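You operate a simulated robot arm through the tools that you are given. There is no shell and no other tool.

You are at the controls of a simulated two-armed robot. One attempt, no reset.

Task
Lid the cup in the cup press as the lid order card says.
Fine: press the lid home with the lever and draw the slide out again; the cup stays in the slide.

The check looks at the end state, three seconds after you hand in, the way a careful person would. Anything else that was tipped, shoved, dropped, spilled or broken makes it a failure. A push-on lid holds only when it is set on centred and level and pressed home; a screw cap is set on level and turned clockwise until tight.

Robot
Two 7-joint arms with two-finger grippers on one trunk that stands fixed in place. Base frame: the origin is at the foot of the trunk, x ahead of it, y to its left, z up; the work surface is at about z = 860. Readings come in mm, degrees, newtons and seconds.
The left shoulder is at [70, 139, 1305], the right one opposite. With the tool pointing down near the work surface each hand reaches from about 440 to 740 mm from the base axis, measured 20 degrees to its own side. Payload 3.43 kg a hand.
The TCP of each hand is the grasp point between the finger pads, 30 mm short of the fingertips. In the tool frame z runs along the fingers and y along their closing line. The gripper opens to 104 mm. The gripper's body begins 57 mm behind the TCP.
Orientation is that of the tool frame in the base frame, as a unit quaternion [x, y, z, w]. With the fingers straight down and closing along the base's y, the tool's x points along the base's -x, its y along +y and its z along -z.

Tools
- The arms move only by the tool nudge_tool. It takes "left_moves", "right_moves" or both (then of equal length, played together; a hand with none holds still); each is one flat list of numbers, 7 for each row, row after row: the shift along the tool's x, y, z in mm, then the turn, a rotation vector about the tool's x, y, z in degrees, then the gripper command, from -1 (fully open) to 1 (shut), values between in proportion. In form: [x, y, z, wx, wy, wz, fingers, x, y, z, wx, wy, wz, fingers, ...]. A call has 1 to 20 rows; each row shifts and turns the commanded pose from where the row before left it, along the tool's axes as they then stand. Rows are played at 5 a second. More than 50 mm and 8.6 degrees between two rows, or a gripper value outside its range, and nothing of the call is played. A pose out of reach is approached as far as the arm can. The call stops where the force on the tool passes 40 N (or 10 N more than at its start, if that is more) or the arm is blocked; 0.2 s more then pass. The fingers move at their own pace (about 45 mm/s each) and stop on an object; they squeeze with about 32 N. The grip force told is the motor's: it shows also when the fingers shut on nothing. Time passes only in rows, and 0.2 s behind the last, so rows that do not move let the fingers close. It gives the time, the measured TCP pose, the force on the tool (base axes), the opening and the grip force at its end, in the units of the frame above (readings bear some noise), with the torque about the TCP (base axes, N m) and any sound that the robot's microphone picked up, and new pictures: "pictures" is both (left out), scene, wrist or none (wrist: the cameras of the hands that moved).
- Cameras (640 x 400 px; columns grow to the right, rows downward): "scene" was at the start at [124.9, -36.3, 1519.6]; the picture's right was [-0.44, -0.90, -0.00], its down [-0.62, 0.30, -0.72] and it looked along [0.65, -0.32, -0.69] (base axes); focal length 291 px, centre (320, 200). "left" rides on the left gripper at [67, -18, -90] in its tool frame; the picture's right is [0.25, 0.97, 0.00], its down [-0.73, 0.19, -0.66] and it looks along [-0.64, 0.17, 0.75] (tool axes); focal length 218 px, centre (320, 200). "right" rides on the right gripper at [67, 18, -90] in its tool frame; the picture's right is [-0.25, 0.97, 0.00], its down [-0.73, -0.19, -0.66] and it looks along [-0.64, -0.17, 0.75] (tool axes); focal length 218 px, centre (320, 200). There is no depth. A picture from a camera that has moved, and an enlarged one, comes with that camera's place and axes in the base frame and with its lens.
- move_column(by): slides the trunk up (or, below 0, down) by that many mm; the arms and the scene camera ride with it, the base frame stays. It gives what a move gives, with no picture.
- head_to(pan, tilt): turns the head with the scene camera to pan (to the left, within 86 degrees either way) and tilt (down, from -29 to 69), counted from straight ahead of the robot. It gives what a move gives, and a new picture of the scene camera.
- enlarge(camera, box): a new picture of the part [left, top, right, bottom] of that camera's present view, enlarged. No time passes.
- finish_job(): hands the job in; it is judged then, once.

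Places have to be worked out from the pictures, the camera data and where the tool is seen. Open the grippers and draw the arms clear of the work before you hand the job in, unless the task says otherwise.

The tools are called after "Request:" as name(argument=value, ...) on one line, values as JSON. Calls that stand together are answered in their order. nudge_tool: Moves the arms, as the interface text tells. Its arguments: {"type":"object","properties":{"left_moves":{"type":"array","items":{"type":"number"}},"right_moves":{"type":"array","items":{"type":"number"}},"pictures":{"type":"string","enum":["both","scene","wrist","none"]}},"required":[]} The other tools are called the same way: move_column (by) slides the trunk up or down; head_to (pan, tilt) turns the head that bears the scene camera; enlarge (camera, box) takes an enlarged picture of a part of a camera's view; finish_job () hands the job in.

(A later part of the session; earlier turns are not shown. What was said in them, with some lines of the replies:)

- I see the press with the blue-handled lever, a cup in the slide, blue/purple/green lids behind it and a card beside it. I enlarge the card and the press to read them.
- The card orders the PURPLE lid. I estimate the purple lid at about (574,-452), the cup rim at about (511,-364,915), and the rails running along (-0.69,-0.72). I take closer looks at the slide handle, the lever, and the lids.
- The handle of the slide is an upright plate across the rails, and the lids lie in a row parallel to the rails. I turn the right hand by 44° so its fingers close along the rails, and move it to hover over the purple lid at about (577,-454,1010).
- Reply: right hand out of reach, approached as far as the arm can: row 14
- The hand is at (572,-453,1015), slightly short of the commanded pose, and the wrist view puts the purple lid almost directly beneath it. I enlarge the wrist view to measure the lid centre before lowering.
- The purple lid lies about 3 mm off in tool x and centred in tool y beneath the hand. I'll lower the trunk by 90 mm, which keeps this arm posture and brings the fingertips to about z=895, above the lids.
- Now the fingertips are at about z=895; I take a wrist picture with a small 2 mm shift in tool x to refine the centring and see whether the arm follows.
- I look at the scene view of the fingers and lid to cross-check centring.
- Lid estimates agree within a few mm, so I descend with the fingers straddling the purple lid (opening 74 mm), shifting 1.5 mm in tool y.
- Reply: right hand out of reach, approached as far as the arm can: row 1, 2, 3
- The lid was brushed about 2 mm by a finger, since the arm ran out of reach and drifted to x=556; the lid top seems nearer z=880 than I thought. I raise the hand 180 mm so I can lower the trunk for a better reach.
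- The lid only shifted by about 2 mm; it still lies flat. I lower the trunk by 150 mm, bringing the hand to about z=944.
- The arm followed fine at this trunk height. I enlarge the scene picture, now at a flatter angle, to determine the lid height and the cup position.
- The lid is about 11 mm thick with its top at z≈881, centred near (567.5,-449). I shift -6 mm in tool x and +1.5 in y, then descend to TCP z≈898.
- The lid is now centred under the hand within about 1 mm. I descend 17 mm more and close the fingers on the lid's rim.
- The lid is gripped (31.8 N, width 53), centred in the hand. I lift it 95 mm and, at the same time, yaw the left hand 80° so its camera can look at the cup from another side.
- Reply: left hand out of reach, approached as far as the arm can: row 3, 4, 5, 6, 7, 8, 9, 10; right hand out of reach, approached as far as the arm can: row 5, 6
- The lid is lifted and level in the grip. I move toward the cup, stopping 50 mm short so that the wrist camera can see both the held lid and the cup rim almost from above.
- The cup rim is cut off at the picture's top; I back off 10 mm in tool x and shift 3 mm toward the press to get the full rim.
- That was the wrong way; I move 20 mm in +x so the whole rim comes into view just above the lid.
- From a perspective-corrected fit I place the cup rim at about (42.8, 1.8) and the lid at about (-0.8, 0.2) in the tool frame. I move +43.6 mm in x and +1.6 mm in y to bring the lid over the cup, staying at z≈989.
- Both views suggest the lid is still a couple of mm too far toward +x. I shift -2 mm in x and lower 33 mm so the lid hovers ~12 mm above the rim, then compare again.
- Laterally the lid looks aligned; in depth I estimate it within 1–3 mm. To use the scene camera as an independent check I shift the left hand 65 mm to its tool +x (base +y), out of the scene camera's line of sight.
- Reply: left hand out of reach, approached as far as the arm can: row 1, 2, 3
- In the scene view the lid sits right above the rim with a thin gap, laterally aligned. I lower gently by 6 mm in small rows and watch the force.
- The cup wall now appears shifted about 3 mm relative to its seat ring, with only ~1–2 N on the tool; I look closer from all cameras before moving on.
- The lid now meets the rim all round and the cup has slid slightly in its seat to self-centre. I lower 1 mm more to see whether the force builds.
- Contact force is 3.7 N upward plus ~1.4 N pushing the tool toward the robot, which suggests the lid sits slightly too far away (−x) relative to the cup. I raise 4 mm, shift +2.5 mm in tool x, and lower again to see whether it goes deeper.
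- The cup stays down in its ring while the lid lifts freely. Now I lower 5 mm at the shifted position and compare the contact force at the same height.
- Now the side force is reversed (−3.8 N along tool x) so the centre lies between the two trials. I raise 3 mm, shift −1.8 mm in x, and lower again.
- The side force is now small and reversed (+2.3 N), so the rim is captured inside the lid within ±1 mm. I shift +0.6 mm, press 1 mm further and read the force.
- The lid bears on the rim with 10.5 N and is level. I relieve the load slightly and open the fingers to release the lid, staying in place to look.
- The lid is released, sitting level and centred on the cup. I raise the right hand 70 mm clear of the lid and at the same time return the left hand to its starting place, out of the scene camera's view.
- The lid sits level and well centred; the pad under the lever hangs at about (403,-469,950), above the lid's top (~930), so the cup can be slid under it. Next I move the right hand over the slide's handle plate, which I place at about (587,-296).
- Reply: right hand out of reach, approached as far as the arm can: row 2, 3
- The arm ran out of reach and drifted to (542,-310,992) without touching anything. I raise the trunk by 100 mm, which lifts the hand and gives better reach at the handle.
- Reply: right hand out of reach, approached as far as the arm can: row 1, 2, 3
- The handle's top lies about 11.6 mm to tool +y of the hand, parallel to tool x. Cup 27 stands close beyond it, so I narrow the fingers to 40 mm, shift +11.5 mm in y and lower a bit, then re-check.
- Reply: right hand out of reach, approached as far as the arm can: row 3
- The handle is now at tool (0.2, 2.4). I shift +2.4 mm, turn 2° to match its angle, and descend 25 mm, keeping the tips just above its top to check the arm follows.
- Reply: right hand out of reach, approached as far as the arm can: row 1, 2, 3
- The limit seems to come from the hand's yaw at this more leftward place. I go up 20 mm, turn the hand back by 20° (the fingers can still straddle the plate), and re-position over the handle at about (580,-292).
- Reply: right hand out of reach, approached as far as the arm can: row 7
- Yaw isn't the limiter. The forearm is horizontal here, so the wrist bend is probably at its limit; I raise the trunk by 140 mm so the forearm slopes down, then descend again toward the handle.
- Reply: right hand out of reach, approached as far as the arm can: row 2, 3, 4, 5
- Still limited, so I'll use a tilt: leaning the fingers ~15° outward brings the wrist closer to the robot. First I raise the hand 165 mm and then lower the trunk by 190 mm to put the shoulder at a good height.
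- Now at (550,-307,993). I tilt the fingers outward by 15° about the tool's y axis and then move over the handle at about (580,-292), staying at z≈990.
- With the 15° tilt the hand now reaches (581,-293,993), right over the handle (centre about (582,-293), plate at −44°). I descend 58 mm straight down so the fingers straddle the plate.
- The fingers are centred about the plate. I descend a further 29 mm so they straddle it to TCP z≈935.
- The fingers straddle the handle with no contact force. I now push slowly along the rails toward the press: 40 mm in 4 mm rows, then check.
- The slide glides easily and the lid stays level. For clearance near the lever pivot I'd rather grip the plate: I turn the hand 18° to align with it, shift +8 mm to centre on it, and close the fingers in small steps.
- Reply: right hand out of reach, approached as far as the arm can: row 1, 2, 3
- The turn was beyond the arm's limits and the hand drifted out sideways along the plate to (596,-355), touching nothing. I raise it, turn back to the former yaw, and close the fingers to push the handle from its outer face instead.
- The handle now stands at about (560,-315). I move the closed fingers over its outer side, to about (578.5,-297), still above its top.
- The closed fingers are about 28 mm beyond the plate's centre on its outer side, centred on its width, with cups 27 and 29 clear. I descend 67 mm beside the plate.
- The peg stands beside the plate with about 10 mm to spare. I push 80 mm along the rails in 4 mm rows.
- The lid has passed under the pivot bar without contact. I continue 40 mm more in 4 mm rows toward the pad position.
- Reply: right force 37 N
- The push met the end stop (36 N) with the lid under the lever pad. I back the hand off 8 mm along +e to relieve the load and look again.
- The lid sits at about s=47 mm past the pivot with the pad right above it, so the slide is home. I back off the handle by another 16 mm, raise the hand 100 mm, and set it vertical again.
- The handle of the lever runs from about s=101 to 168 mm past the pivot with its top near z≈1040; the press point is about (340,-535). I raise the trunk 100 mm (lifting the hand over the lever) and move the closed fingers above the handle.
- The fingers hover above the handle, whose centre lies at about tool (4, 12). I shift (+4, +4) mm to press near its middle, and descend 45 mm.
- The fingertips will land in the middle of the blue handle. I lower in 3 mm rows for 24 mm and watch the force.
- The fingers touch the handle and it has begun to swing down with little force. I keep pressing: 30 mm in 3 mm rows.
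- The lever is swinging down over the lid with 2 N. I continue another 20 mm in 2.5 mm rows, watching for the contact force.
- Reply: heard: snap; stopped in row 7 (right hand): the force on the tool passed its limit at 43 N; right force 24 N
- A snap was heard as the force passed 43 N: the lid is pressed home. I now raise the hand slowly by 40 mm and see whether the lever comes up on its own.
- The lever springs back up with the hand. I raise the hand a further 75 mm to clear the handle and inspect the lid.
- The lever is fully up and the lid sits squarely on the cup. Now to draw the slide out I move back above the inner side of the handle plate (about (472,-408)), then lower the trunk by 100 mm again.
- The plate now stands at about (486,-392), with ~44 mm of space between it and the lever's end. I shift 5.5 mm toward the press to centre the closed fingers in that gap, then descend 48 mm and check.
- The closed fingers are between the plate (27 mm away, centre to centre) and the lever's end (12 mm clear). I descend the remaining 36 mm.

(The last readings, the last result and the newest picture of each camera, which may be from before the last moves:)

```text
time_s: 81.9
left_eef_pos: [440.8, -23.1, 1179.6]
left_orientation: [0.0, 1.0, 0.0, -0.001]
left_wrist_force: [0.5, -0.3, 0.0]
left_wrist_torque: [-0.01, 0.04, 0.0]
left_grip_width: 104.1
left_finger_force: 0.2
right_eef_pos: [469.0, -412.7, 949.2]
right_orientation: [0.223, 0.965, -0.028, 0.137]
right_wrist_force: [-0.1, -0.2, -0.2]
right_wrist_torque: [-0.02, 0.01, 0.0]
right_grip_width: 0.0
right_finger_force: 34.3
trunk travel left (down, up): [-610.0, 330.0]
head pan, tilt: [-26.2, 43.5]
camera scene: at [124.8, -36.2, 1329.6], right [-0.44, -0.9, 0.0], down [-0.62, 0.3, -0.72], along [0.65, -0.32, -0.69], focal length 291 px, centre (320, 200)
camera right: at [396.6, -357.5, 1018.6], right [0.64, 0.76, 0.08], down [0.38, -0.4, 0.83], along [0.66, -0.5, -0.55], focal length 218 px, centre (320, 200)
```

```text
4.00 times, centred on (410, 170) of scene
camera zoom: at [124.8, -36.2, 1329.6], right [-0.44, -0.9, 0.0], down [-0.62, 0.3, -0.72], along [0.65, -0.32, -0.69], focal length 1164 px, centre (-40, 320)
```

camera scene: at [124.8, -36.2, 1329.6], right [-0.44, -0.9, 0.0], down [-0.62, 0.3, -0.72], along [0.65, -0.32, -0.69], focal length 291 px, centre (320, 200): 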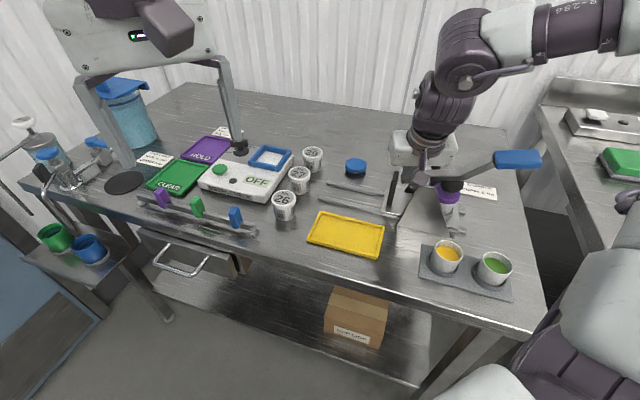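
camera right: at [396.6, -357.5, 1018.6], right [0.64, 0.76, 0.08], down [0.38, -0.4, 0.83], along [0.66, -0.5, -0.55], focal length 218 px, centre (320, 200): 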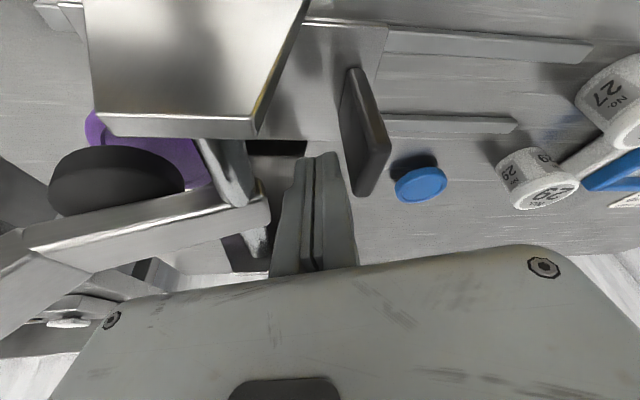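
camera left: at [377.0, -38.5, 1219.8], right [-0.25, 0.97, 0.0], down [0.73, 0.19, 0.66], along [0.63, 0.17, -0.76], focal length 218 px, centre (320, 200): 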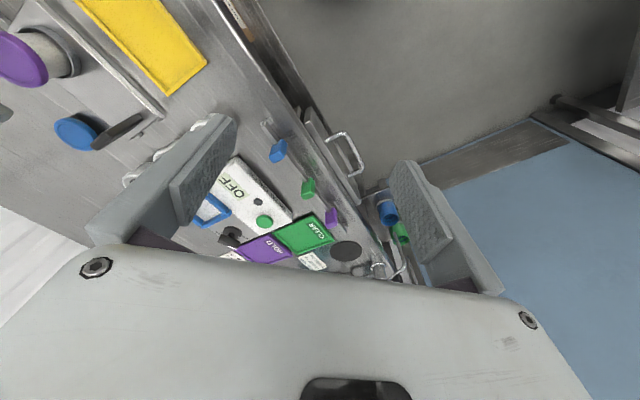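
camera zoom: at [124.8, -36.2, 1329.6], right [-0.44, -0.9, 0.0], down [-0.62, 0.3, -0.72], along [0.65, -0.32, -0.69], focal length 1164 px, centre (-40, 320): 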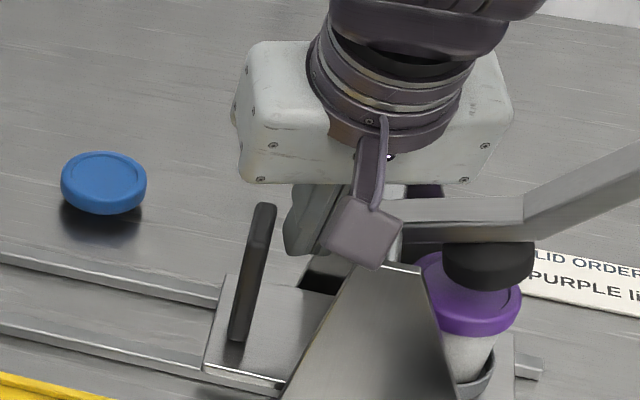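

The peg is in place behind the plate with no contact. I draw the slide outward: 80 mm along +e in 4 mm rows.

Request:
nudge_tool(right_moves=[-1.19, 3.81, 0.32, 0, 0, 0, 1, -1.19, 3.81, 0.32, 0, 0, 0, 1, -1.19, 3.81, 0.32, 0, 0, 0, 1, -1.19, 3.81, 0.32, 0, 0, 0, 1, -1.19, 3.81, 0.32, 0, 0, 0, 1, -1.19, 3.81, 0.32, 0, 0, 0, 1, -1.19, 3.81, 0.32, 0, 0, 0, 1, -1.19, 3.81, 0.32, 0, 0, 0, 1, -1.19, 3.81, 0.32, 0, 0, 0, 1, -1.19, 3.81, 0.32, 0, 0, 0, 1, -1.19, 3.81, 0.32, 0, 0, 0, 1, -1.19, 3.81, 0.32, 0, 0, 0, 1, -1.19, 3.81, 0.32, 0, 0, 0, 1, -1.19, 3.81, 0.32, 0, 0, 0, 1, -1.19, 3.81, 0.32, 0, 0, 0, 1, -1.19, 3.81, 0.32, 0, 0, 0, 1, -1.19, 3.81, 0.32, 0, 0, 0, 1, -1.19, 3.81, 0.32, 0, 0, 0, 1, -1.19, 3.81, 0.32, 0, 0, 0, 1, -1.19, 3.81, 0.32, 0, 0, 0, 1], pictures="both")

Request:
enlarge(camera="scene", box=[320, 120, 480, 220])

```text
time_s: 86.1
left_eef_pos: [442.5, -23.1, 1180.0]
left_orientation: [0.0, 1.0, -0.001, 0.0]
left_wrist_force: [0.1, 0.6, 0.9]
left_wrist_torque: [0.0, -0.04, 0.03]
left_grip_width: 104.0
left_finger_force: 0.0
right_eef_pos: [524.9, -354.5, 951.4]
right_orientation: [0.224, 0.965, -0.028, 0.136]
right_wrist_force: [0.0, -0.2, 0.2]
right_wrist_torque: [-0.02, -0.05, 0.0]
right_grip_width: 0.0
right_finger_force: 34.1
trunk travel left (down, up): [-610.0, 330.0]
head pan, tilt: [-26.2, 43.5]
camera scene: at [125.1, -36.2, 1329.6], right [-0.44, -0.9, 0.0], down [-0.62, 0.3, -0.72], along [0.65, -0.32, -0.69], focal length 291 px, centre (320, 200)
camera right: at [452.6, -300.0, 1020.3], right [0.64, 0.76, 0.08], down [0.38, -0.41, 0.83], along [0.66, -0.5, -0.55], focal length 218 px, centre (320, 200)
```

scene: 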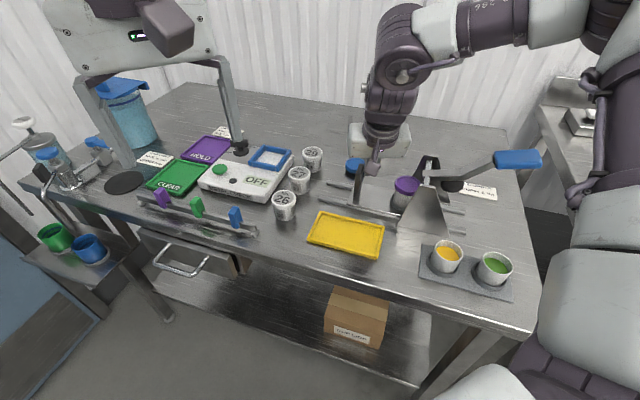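
right: 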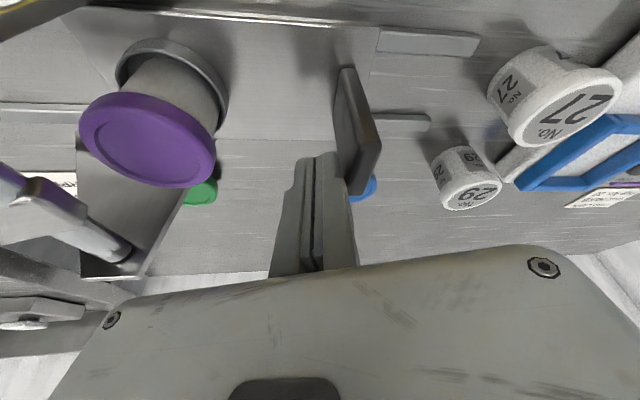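

```text
4.00 times, centred on (400, 170) of scene
camera zoom: at [125.1, -36.2, 1329.6], right [-0.44, -0.9, 0.0], down [-0.62, 0.3, -0.72], along [0.65, -0.32, -0.69], focal length 1164 px, centre (0, 320)
```

zoom: 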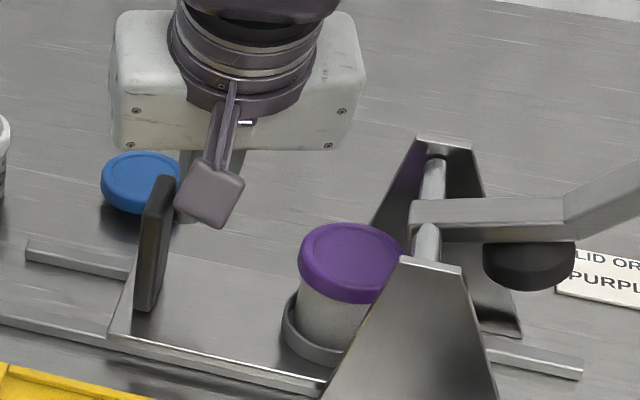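

The lidded cup is coming back out with almost no force. I draw another 60 mm, which should bring the slide close to its original place.

Request:
nudge_tool(right_moves=[-1.19, 3.81, 0.32, 0, 0, 0, 1, -1.19, 3.81, 0.32, 0, 0, 0, 1, -1.19, 3.81, 0.32, 0, 0, 0, 1, -1.19, 3.81, 0.32, 0, 0, 0, 1, -1.19, 3.81, 0.32, 0, 0, 0, 1, -1.19, 3.81, 0.32, 0, 0, 0, 1, -1.19, 3.81, 0.32, 0, 0, 0, 1, -1.19, 3.81, 0.32, 0, 0, 0, 1, -1.19, 3.81, 0.32, 0, 0, 0, 1, -1.19, 3.81, 0.32, 0, 0, 0, 1, -1.19, 3.81, 0.32, 0, 0, 0, 1, -1.19, 3.81, 0.32, 0, 0, 0, 1, -1.19, 3.81, 0.32, 0, 0, 0, 1, -1.19, 3.81, 0.32, 0, 0, 0, 1, -1.19, 3.81, 0.32, 0, 0, 0, 1], pictures="both")

Request:
enlarge(camera="scene", box=[300, 110, 400, 210])

Request:
enlarge(camera="scene", box=[350, 140, 414, 200])

```text
time_s: 89.3
left_eef_pos: [441.8, -22.7, 1181.3]
left_orientation: [0.0, 1.0, 0.0, 0.0]
left_wrist_force: [0.0, 0.1, -0.1]
left_wrist_torque: [0.0, 0.01, -0.01]
left_grip_width: 104.0
left_finger_force: 0.0
right_eef_pos: [564.4, -311.1, 952.7]
right_orientation: [0.224, 0.965, -0.029, 0.137]
right_wrist_force: [0.6, -0.8, -0.2]
right_wrist_torque: [0.01, -0.01, 0.02]
right_grip_width: 0.0
right_finger_force: 34.6
trunk travel left (down, up): [-610.0, 330.0]
head pan, tilt: [-26.2, 43.5]
camera scene: at [125.2, -36.0, 1329.5], right [-0.44, -0.9, 0.0], down [-0.62, 0.3, -0.72], along [0.65, -0.32, -0.69], focal length 291 px, centre (320, 200)
camera right: at [493.7, -256.2, 1021.6], right [0.64, 0.76, 0.08], down [0.38, -0.41, 0.83], along [0.66, -0.5, -0.55], focal length 218 px, centre (320, 200)
```

scene: 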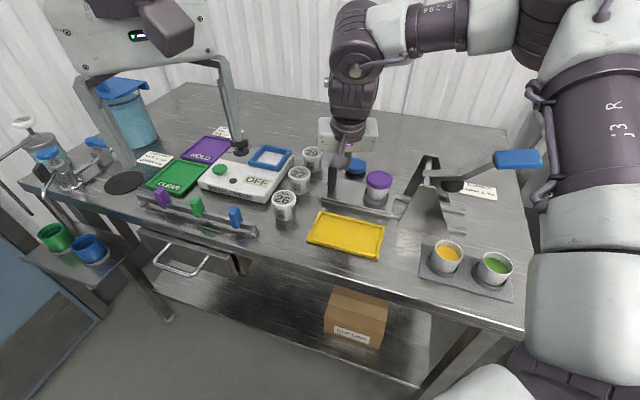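
right: 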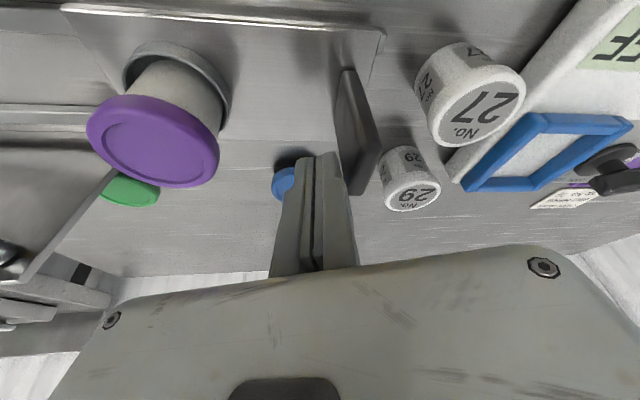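

```text
4.00 times, centred on (350, 160) of scene
camera zoom: at [125.2, -36.0, 1329.5], right [-0.44, -0.9, 0.0], down [-0.62, 0.3, -0.72], along [0.65, -0.32, -0.69], focal length 1164 px, centre (200, 360)
```

zoom: 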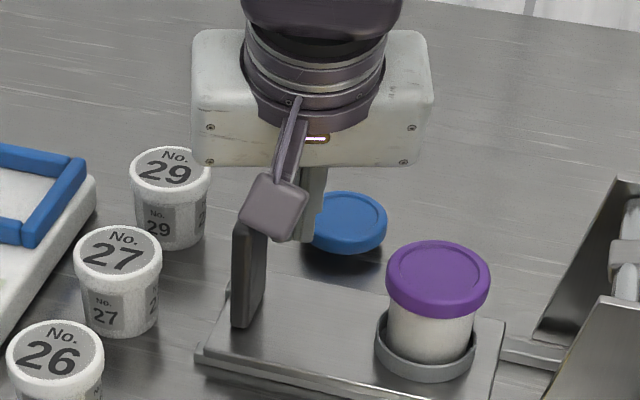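

```text
6.67 times, centred on (382, 170) of scene
camera zoom: at [125.2, -36.0, 1329.5], right [-0.44, -0.9, 0.0], down [-0.62, 0.3, -0.72], along [0.65, -0.32, -0.69], focal length 1940 px, centre (-93, 400)
```

zoom: 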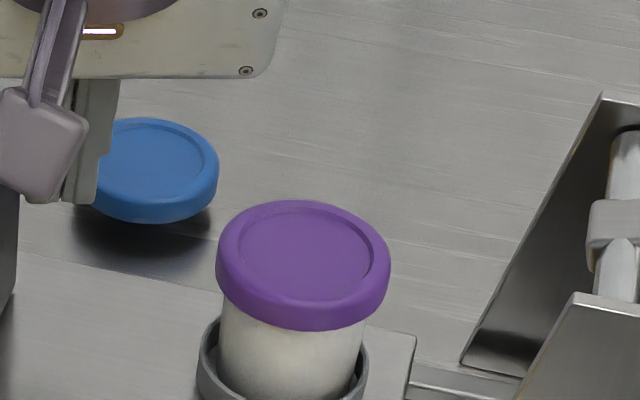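

The slide is within about 3 mm of its original place and the lid looks level and centred. I draw 3 mm more in 1 mm rows, checking for a stop.

Request:
nudge_tool(right_moves=[-0.3, 0.95, 0.08, 0, 0, 0, 1, -0.3, 0.95, 0.08, 0, 0, 0, 1, -0.3, 0.95, 0.08, 0, 0, 0, 1, 0, 0, 0, 0, 0, 0, 1], pictures="both")

Request:
enlarge(camera="scene", box=[300, 110, 400, 210])

Request:
enlarge(camera="scene", box=[358, 160, 406, 205])

```text
time_s: 90.3
left_eef_pos: [442.9, -23.7, 1181.2]
left_orientation: [0.0, 1.0, 0.0, -0.001]
left_wrist_force: [0.1, 0.0, -0.5]
left_wrist_torque: [-0.01, 0.02, 0.0]
left_grip_width: 104.1
left_finger_force: 0.0
right_eef_pos: [567.1, -309.5, 952.3]
right_orientation: [0.224, 0.965, -0.028, 0.135]
right_wrist_force: [-0.7, -0.2, 1.0]
right_wrist_torque: [-0.01, 0.0, 0.0]
right_grip_width: 0.0
right_finger_force: 34.2
trunk travel left (down, up): [-610.0, 330.0]
head pan, tilt: [-26.2, 43.5]
camera scene: at [124.8, -36.3, 1329.6], right [-0.44, -0.9, 0.0], down [-0.62, 0.3, -0.72], along [0.65, -0.32, -0.69], focal length 291 px, centre (320, 200)
camera right: at [495.8, -254.7, 1021.4], right [0.64, 0.76, 0.08], down [0.38, -0.41, 0.83], along [0.66, -0.5, -0.55], focal length 218 px, centre (320, 200)
```

scene: 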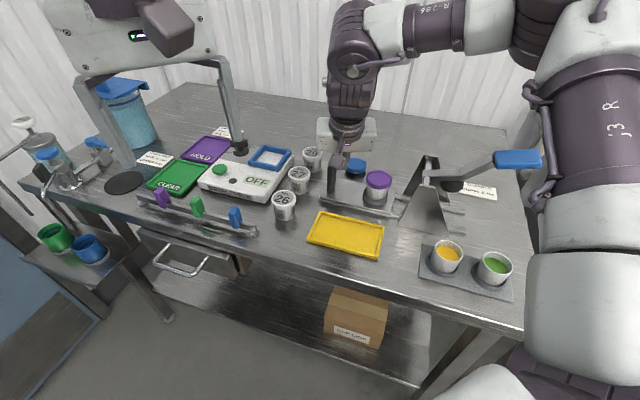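
right: 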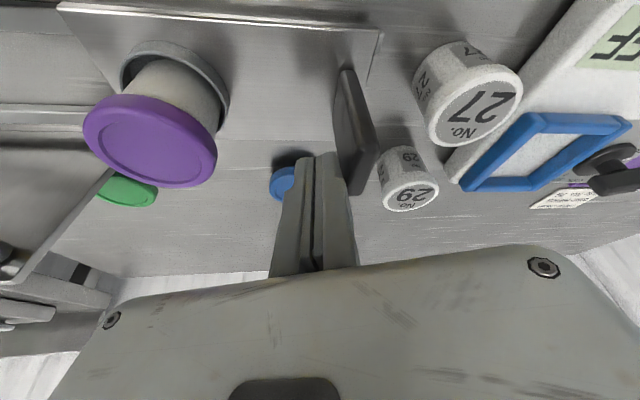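

```text
4.00 times, centred on (350, 160) of scene
camera zoom: at [124.8, -36.3, 1329.6], right [-0.44, -0.9, 0.0], down [-0.62, 0.3, -0.72], along [0.65, -0.32, -0.69], focal length 1164 px, centre (200, 360)
```

zoom: 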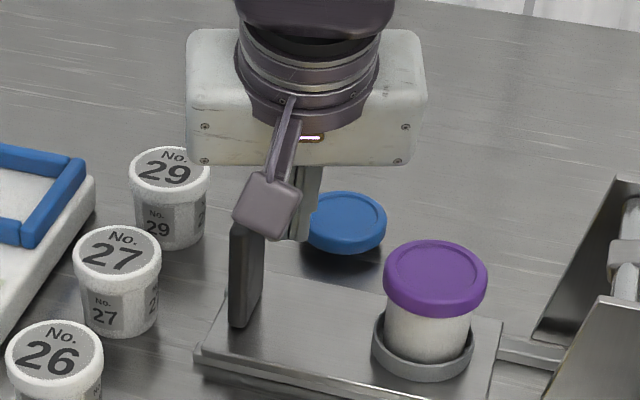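

```text
8.89 times, centred on (382, 182) of scene
camera zoom: at [124.8, -36.3, 1329.6], right [-0.44, -0.9, 0.0], down [-0.62, 0.3, -0.72], along [0.65, -0.32, -0.69], focal length 2587 px, centre (-231, 356)
```

zoom: 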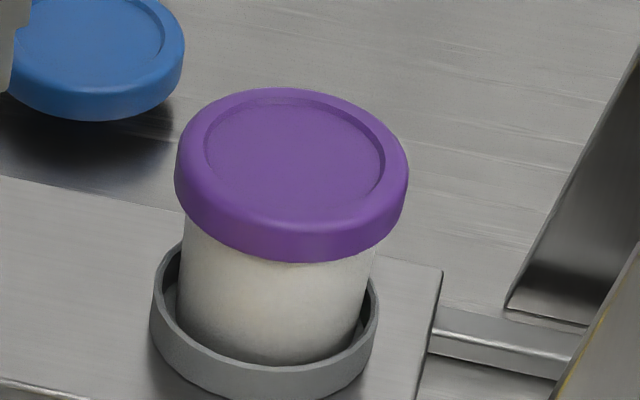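

The slide is back at its original place. I zoom closely on the lid's edge to check it is level and fully seated.

Request:
enlarge(camera="scene", box=[370, 168, 402, 192])

Request:
enlarge(camera="right", box=[70, 30, 238, 200])

```text
16.00 times, centred on (386, 180) of scene
camera zoom: at [124.8, -36.3, 1329.6], right [-0.44, -0.9, 0.0], down [-0.62, 0.3, -0.72], along [0.65, -0.32, -0.69], focal length 4656 px, centre (-736, 520)
```

zoom: 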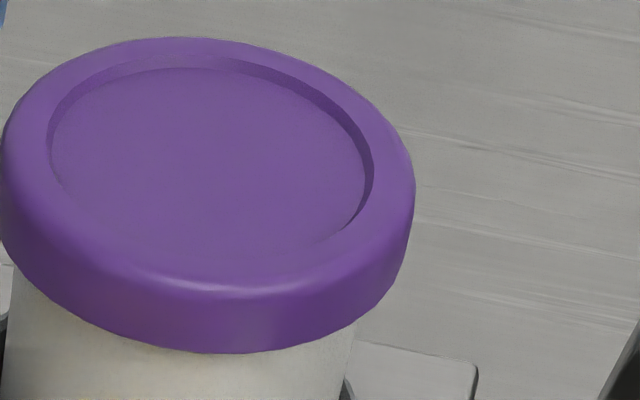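

```text
2.35 times, centred on (154, 115) of right
camera zoom: at [495.8, -254.7, 1021.4], right [0.64, 0.76, 0.08], down [0.38, -0.41, 0.83], along [0.66, -0.5, -0.55], focal length 514 px, centre (711, 400)
```

zoom: 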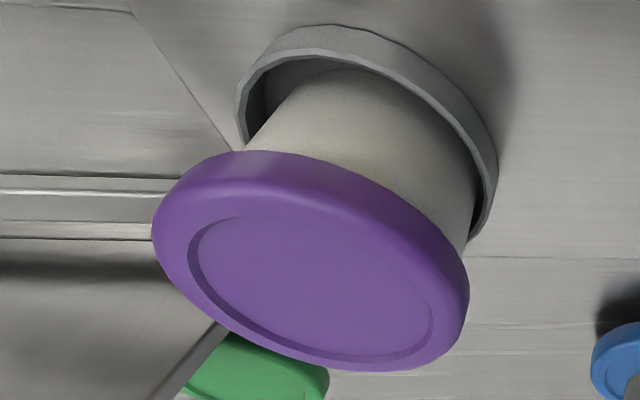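

Lid and cup look level and centred with the slide back out. I now withdraw: back the peg off the plate by 6 mm, raise 100 mm, and set the hand upright again.

Request:
nudge_tool(right_moves=[0.6, -1.9, -0.16, 0, 0, 0, 1, 0.6, -1.9, -0.16, 0, 0, 0, 1, 0.6, -1.9, -0.16, 0, 0, 0, 1, -2.6, 0, -9.6, 0, 0, 0, 1, -5.2, 0, -19.3, 0, 0, 0, 1, -5.2, 0, -19.3, 0, 0, 0, 1, -5.2, 0, -19.3, 0, 0, 0, 1, -5.2, 0, -19.3, 0, 0, 0, 1, -2.6, 0, -9.6, 0, 0, 0, 1, 0, 0, 0, 0, 7.5, 0, 1, 0, 0, 0, 0, 7.5, 0, 1, 0, 0, 0, 0, 0, 0, 1], pictures="both")

Request:
enlarge(camera="scene", box=[300, 110, 400, 210])

```text
time_s: 92.9
left_eef_pos: [441.5, -23.4, 1181.5]
left_orientation: [0.0, 1.0, 0.0, 0.0]
left_wrist_force: [-0.1, 0.5, -0.3]
left_wrist_torque: [-0.02, -0.04, 0.0]
left_grip_width: 104.1
left_finger_force: 0.0
right_eef_pos: [547.8, -317.9, 1044.4]
right_orientation: [0.225, 0.974, 0.005, 0.01]
right_wrist_force: [0.3, -0.8, 0.0]
right_wrist_torque: [0.02, -0.03, 0.01]
right_grip_width: 0.0
right_finger_force: 35.1
right hand out of reach, approached as far as the arm can: row 11
trunk travel left (down, up): [-610.0, 330.0]
head pan, tilt: [-26.2, 43.5]
camera scene: at [123.9, -35.8, 1329.7], right [-0.44, -0.9, 0.0], down [-0.62, 0.3, -0.73], along [0.65, -0.32, -0.69], focal length 291 px, centre (320, 200)
camera right: at [493.9, -272.1, 1134.2], right [0.65, 0.76, 0.02], down [0.56, -0.49, 0.67], along [0.51, -0.43, -0.74], focal length 218 px, centre (320, 200)
```

scene: 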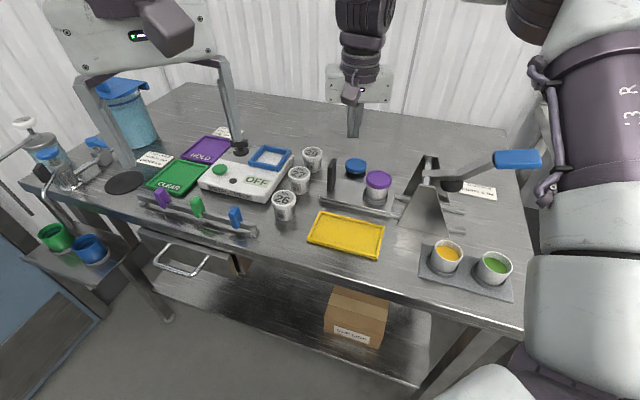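
right: 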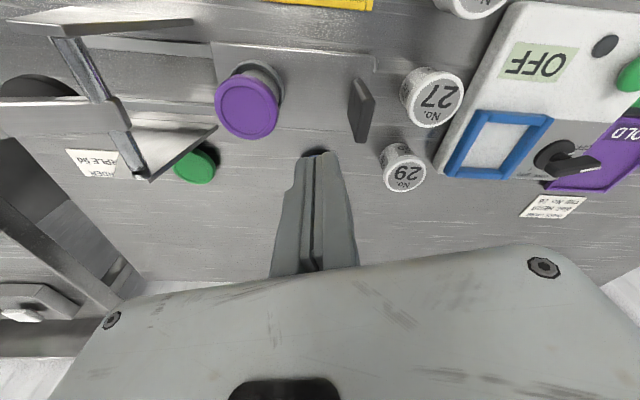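

```text
4.00 times, centred on (350, 160) of scene
camera zoom: at [123.9, -35.8, 1329.7], right [-0.44, -0.9, 0.0], down [-0.62, 0.3, -0.73], along [0.65, -0.32, -0.69], focal length 1164 px, centre (200, 360)
```

zoom: 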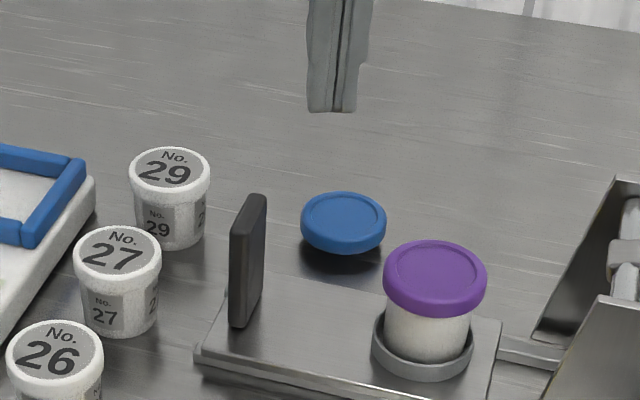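

Everything is in place. To verify the lid's seating against my earlier picture (trunk 50 mm lower), I pull the hand back toward the robot and up, then lower the trunk by 50 mm and zoom in with the same window.

Request:
nudge_tool(right_moves=[20, 0, -20, 0, 0, 0, 1, 20, 0, -20, 0, 0, 0, 1, 20, 0, -20, 0, 0, 0, 0.5, 20, 0, -20, 0, 0, 0, 0, 0, 0, 0, 0, 0, 0, -0.5], pictures="none")

Request:
move_column(by=-50)

Request:
enlarge(camera="scene", box=[352, 145, 408, 190])

Request:
enlarge(camera="scene", box=[310, 120, 470, 220])

```text
time_s: 94.1
left_eef_pos: [442.2, -22.8, 1181.8]
left_orientation: [0.0, 1.0, 0.001, 0.0]
left_wrist_force: [0.0, 0.2, -0.1]
left_wrist_torque: [0.04, -0.02, 0.02]
left_grip_width: 103.8
left_finger_force: 0.0
right_eef_pos: [474.2, -284.8, 1119.5]
right_orientation: [0.226, 0.974, 0.003, 0.009]
right_wrist_force: [-0.9, -0.1, 0.0]
right_wrist_torque: [0.0, 0.0, 0.0]
right_grip_width: 67.4
right_finger_force: 0.1
trunk travel left (down, up): [-610.0, 330.0]
head pan, tilt: [-26.2, 43.5]
```

```text
time_s: 95.0
left_eef_pos: [441.6, -23.0, 1130.9]
left_orientation: [0.001, 1.0, 0.0, 0.0]
left_wrist_force: [-0.5, -0.8, -0.1]
left_wrist_torque: [-0.04, -0.01, 0.03]
left_grip_width: 104.0
left_finger_force: 0.1
right_eef_pos: [473.6, -283.6, 1071.3]
right_orientation: [0.225, 0.974, 0.004, 0.009]
right_wrist_force: [-0.2, 0.5, 0.2]
right_wrist_torque: [0.06, 0.01, 0.03]
right_grip_width: 77.8
right_finger_force: 0.1
trunk travel left (down, up): [-560.0, 380.0]
head pan, tilt: [-26.2, 43.5]
```

```text
8.89 times, centred on (380, 168) of scene
camera zoom: at [124.4, -36.0, 1279.6], right [-0.44, -0.9, 0.0], down [-0.62, 0.3, -0.72], along [0.65, -0.32, -0.69], focal length 2587 px, centre (-213, 489)
```

zoom: 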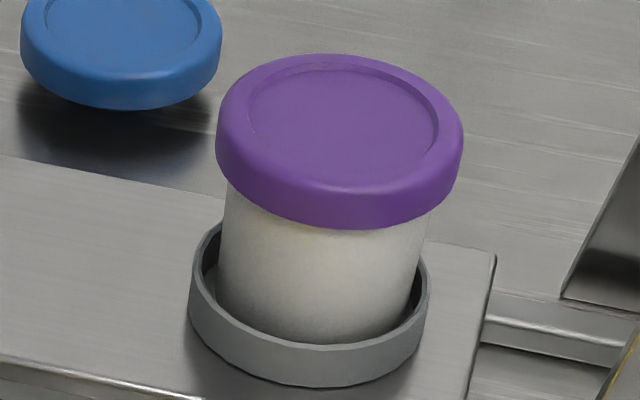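

```text
4.00 times, centred on (390, 170) of scene
camera zoom: at [124.4, -36.0, 1279.6], right [-0.44, -0.9, 0.0], down [-0.62, 0.3, -0.72], along [0.65, -0.32, -0.69], focal length 1164 px, centre (40, 320)
```

zoom: 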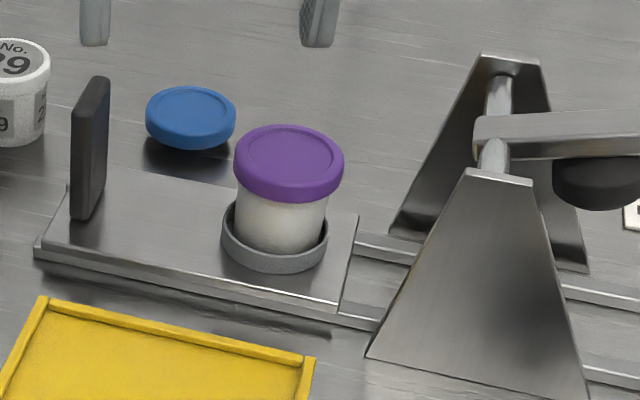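

Compared with the earlier picture at the same view, the lid is unmoved relative to the cup's ring, centred within ~1 mm and level, and the snap was heard under ~120 N at the pad. I now open the right gripper fully and raise the trunk to lift both arms well clear.

Request:
nudge_tool(right_moves=[0, 0, -10, 0, 0, 0, -1, 0, 0, -10, 0, 0, 0, -1, 0, 0, 0, 0, 0, 0, -1], pictures="none")

Request:
move_column(by=240)

Request:
head_to(pan=-30, tilt=48)

Request:
enlarge(camera="scene", box=[240, 120, 480, 270])

```text
time_s: 95.8
left_eef_pos: [442.3, -23.0, 1129.9]
left_orientation: [0.001, 1.0, -0.001, 0.0]
left_wrist_force: [-0.2, -0.2, 0.1]
left_wrist_torque: [0.03, 0.04, -0.03]
left_grip_width: 104.1
left_finger_force: 0.0
right_eef_pos: [466.5, -286.7, 1083.2]
right_orientation: [0.224, 0.974, 0.005, 0.01]
right_wrist_force: [0.0, -0.4, -0.1]
right_wrist_torque: [0.01, 0.01, 0.02]
right_grip_width: 104.1
right_finger_force: 0.0
right hand out of reach, approached as far as the arm can: row 1, 2
trunk travel left (down, up): [-560.0, 380.0]
head pan, tilt: [-26.2, 43.5]
```

```text
time_s: 98.3
left_eef_pos: [442.5, -24.0, 1371.1]
left_orientation: [0.0, 1.0, 0.001, -0.001]
left_wrist_force: [0.1, 0.0, 0.2]
left_wrist_torque: [0.0, -0.02, -0.01]
left_grip_width: 104.0
left_finger_force: 0.1
right_eef_pos: [465.4, -287.1, 1322.1]
right_orientation: [0.225, 0.974, 0.004, 0.011]
right_wrist_force: [0.0, -0.1, -0.5]
right_wrist_torque: [0.01, 0.0, -0.05]
right_grip_width: 103.9
right_finger_force: 0.1
trunk travel left (down, up): [-800.0, 140.0]
head pan, tilt: [-26.2, 43.5]
```

```text
time_s: 99.0
left_eef_pos: [442.2, -23.9, 1370.6]
left_orientation: [0.0, 1.0, 0.0, 0.0]
left_wrist_force: [0.5, 0.1, 0.4]
left_wrist_torque: [0.03, 0.02, 0.01]
left_grip_width: 104.1
left_finger_force: 0.1
right_eef_pos: [463.7, -286.8, 1321.7]
right_orientation: [0.225, 0.974, 0.004, 0.011]
right_wrist_force: [0.4, 0.1, -0.3]
right_wrist_torque: [0.03, -0.01, -0.02]
right_grip_width: 104.2
right_finger_force: 0.0
trunk travel left (down, up): [-800.0, 140.0]
head pan, tilt: [-30.0, 48.0]
camera scene: at [119.3, -39.2, 1513.3], right [-0.5, -0.87, 0.0], down [-0.64, 0.37, -0.67], along [0.58, -0.33, -0.74], focal length 291 px, centre (320, 200)
```

scene: 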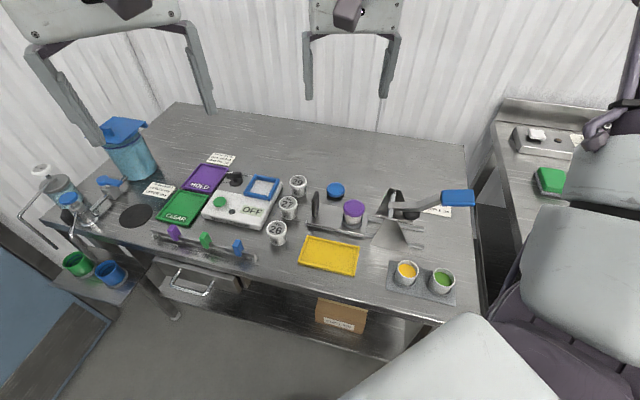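

```text
2.67 times, centred on (360, 195) of scene
camera zoom: at [119.3, -39.2, 1513.3], right [-0.5, -0.87, 0.0], down [-0.64, 0.37, -0.67], along [0.58, -0.33, -0.74], focal length 776 px, centre (213, 213)
```

zoom: 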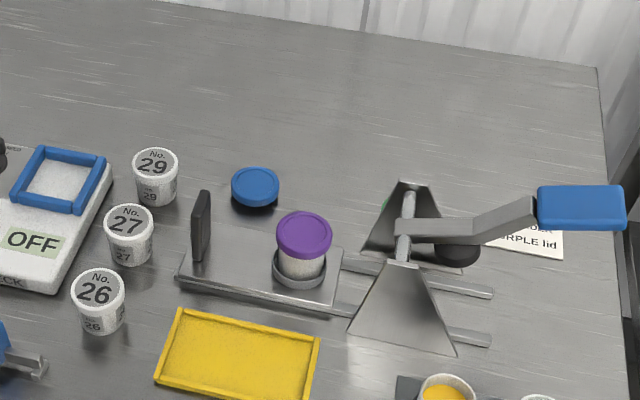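

The lidded cup stands in the drawn-out slide, the lever is up, the other lids and cups are undisturbed, and both grippers are open and clear. I hand the job in.

Request:
finish_job()

```text
The job is handed in.
```

I put the purple lid on the cup, as the order card says, and pressed it with the lever. There was an audible snap as the force on the handle passed 43 N. The slide is drawn back out to where it started, with the cup still in it.

- **Seating not certain:** the snap is my main sign that the lid is home. In pictures taken from the same view before and after pressing, the lid did not sit measurably lower. It looks level and centred to within about 1 mm.
- **Small shift of the cup:** while I was setting the lid on, the cup slid about 2–3 mm inside its seat ring. It stayed upright, and I saw nothing spilled.
- **Other things on the table:** the blue lid, the numbered cups and the tray look unmoved. The green lid is hidden behind the press in the last picture, but earlier pictures showed it in place.
- **End state:** the lever is up, both grippers are open, and both arms are lifted well clear.
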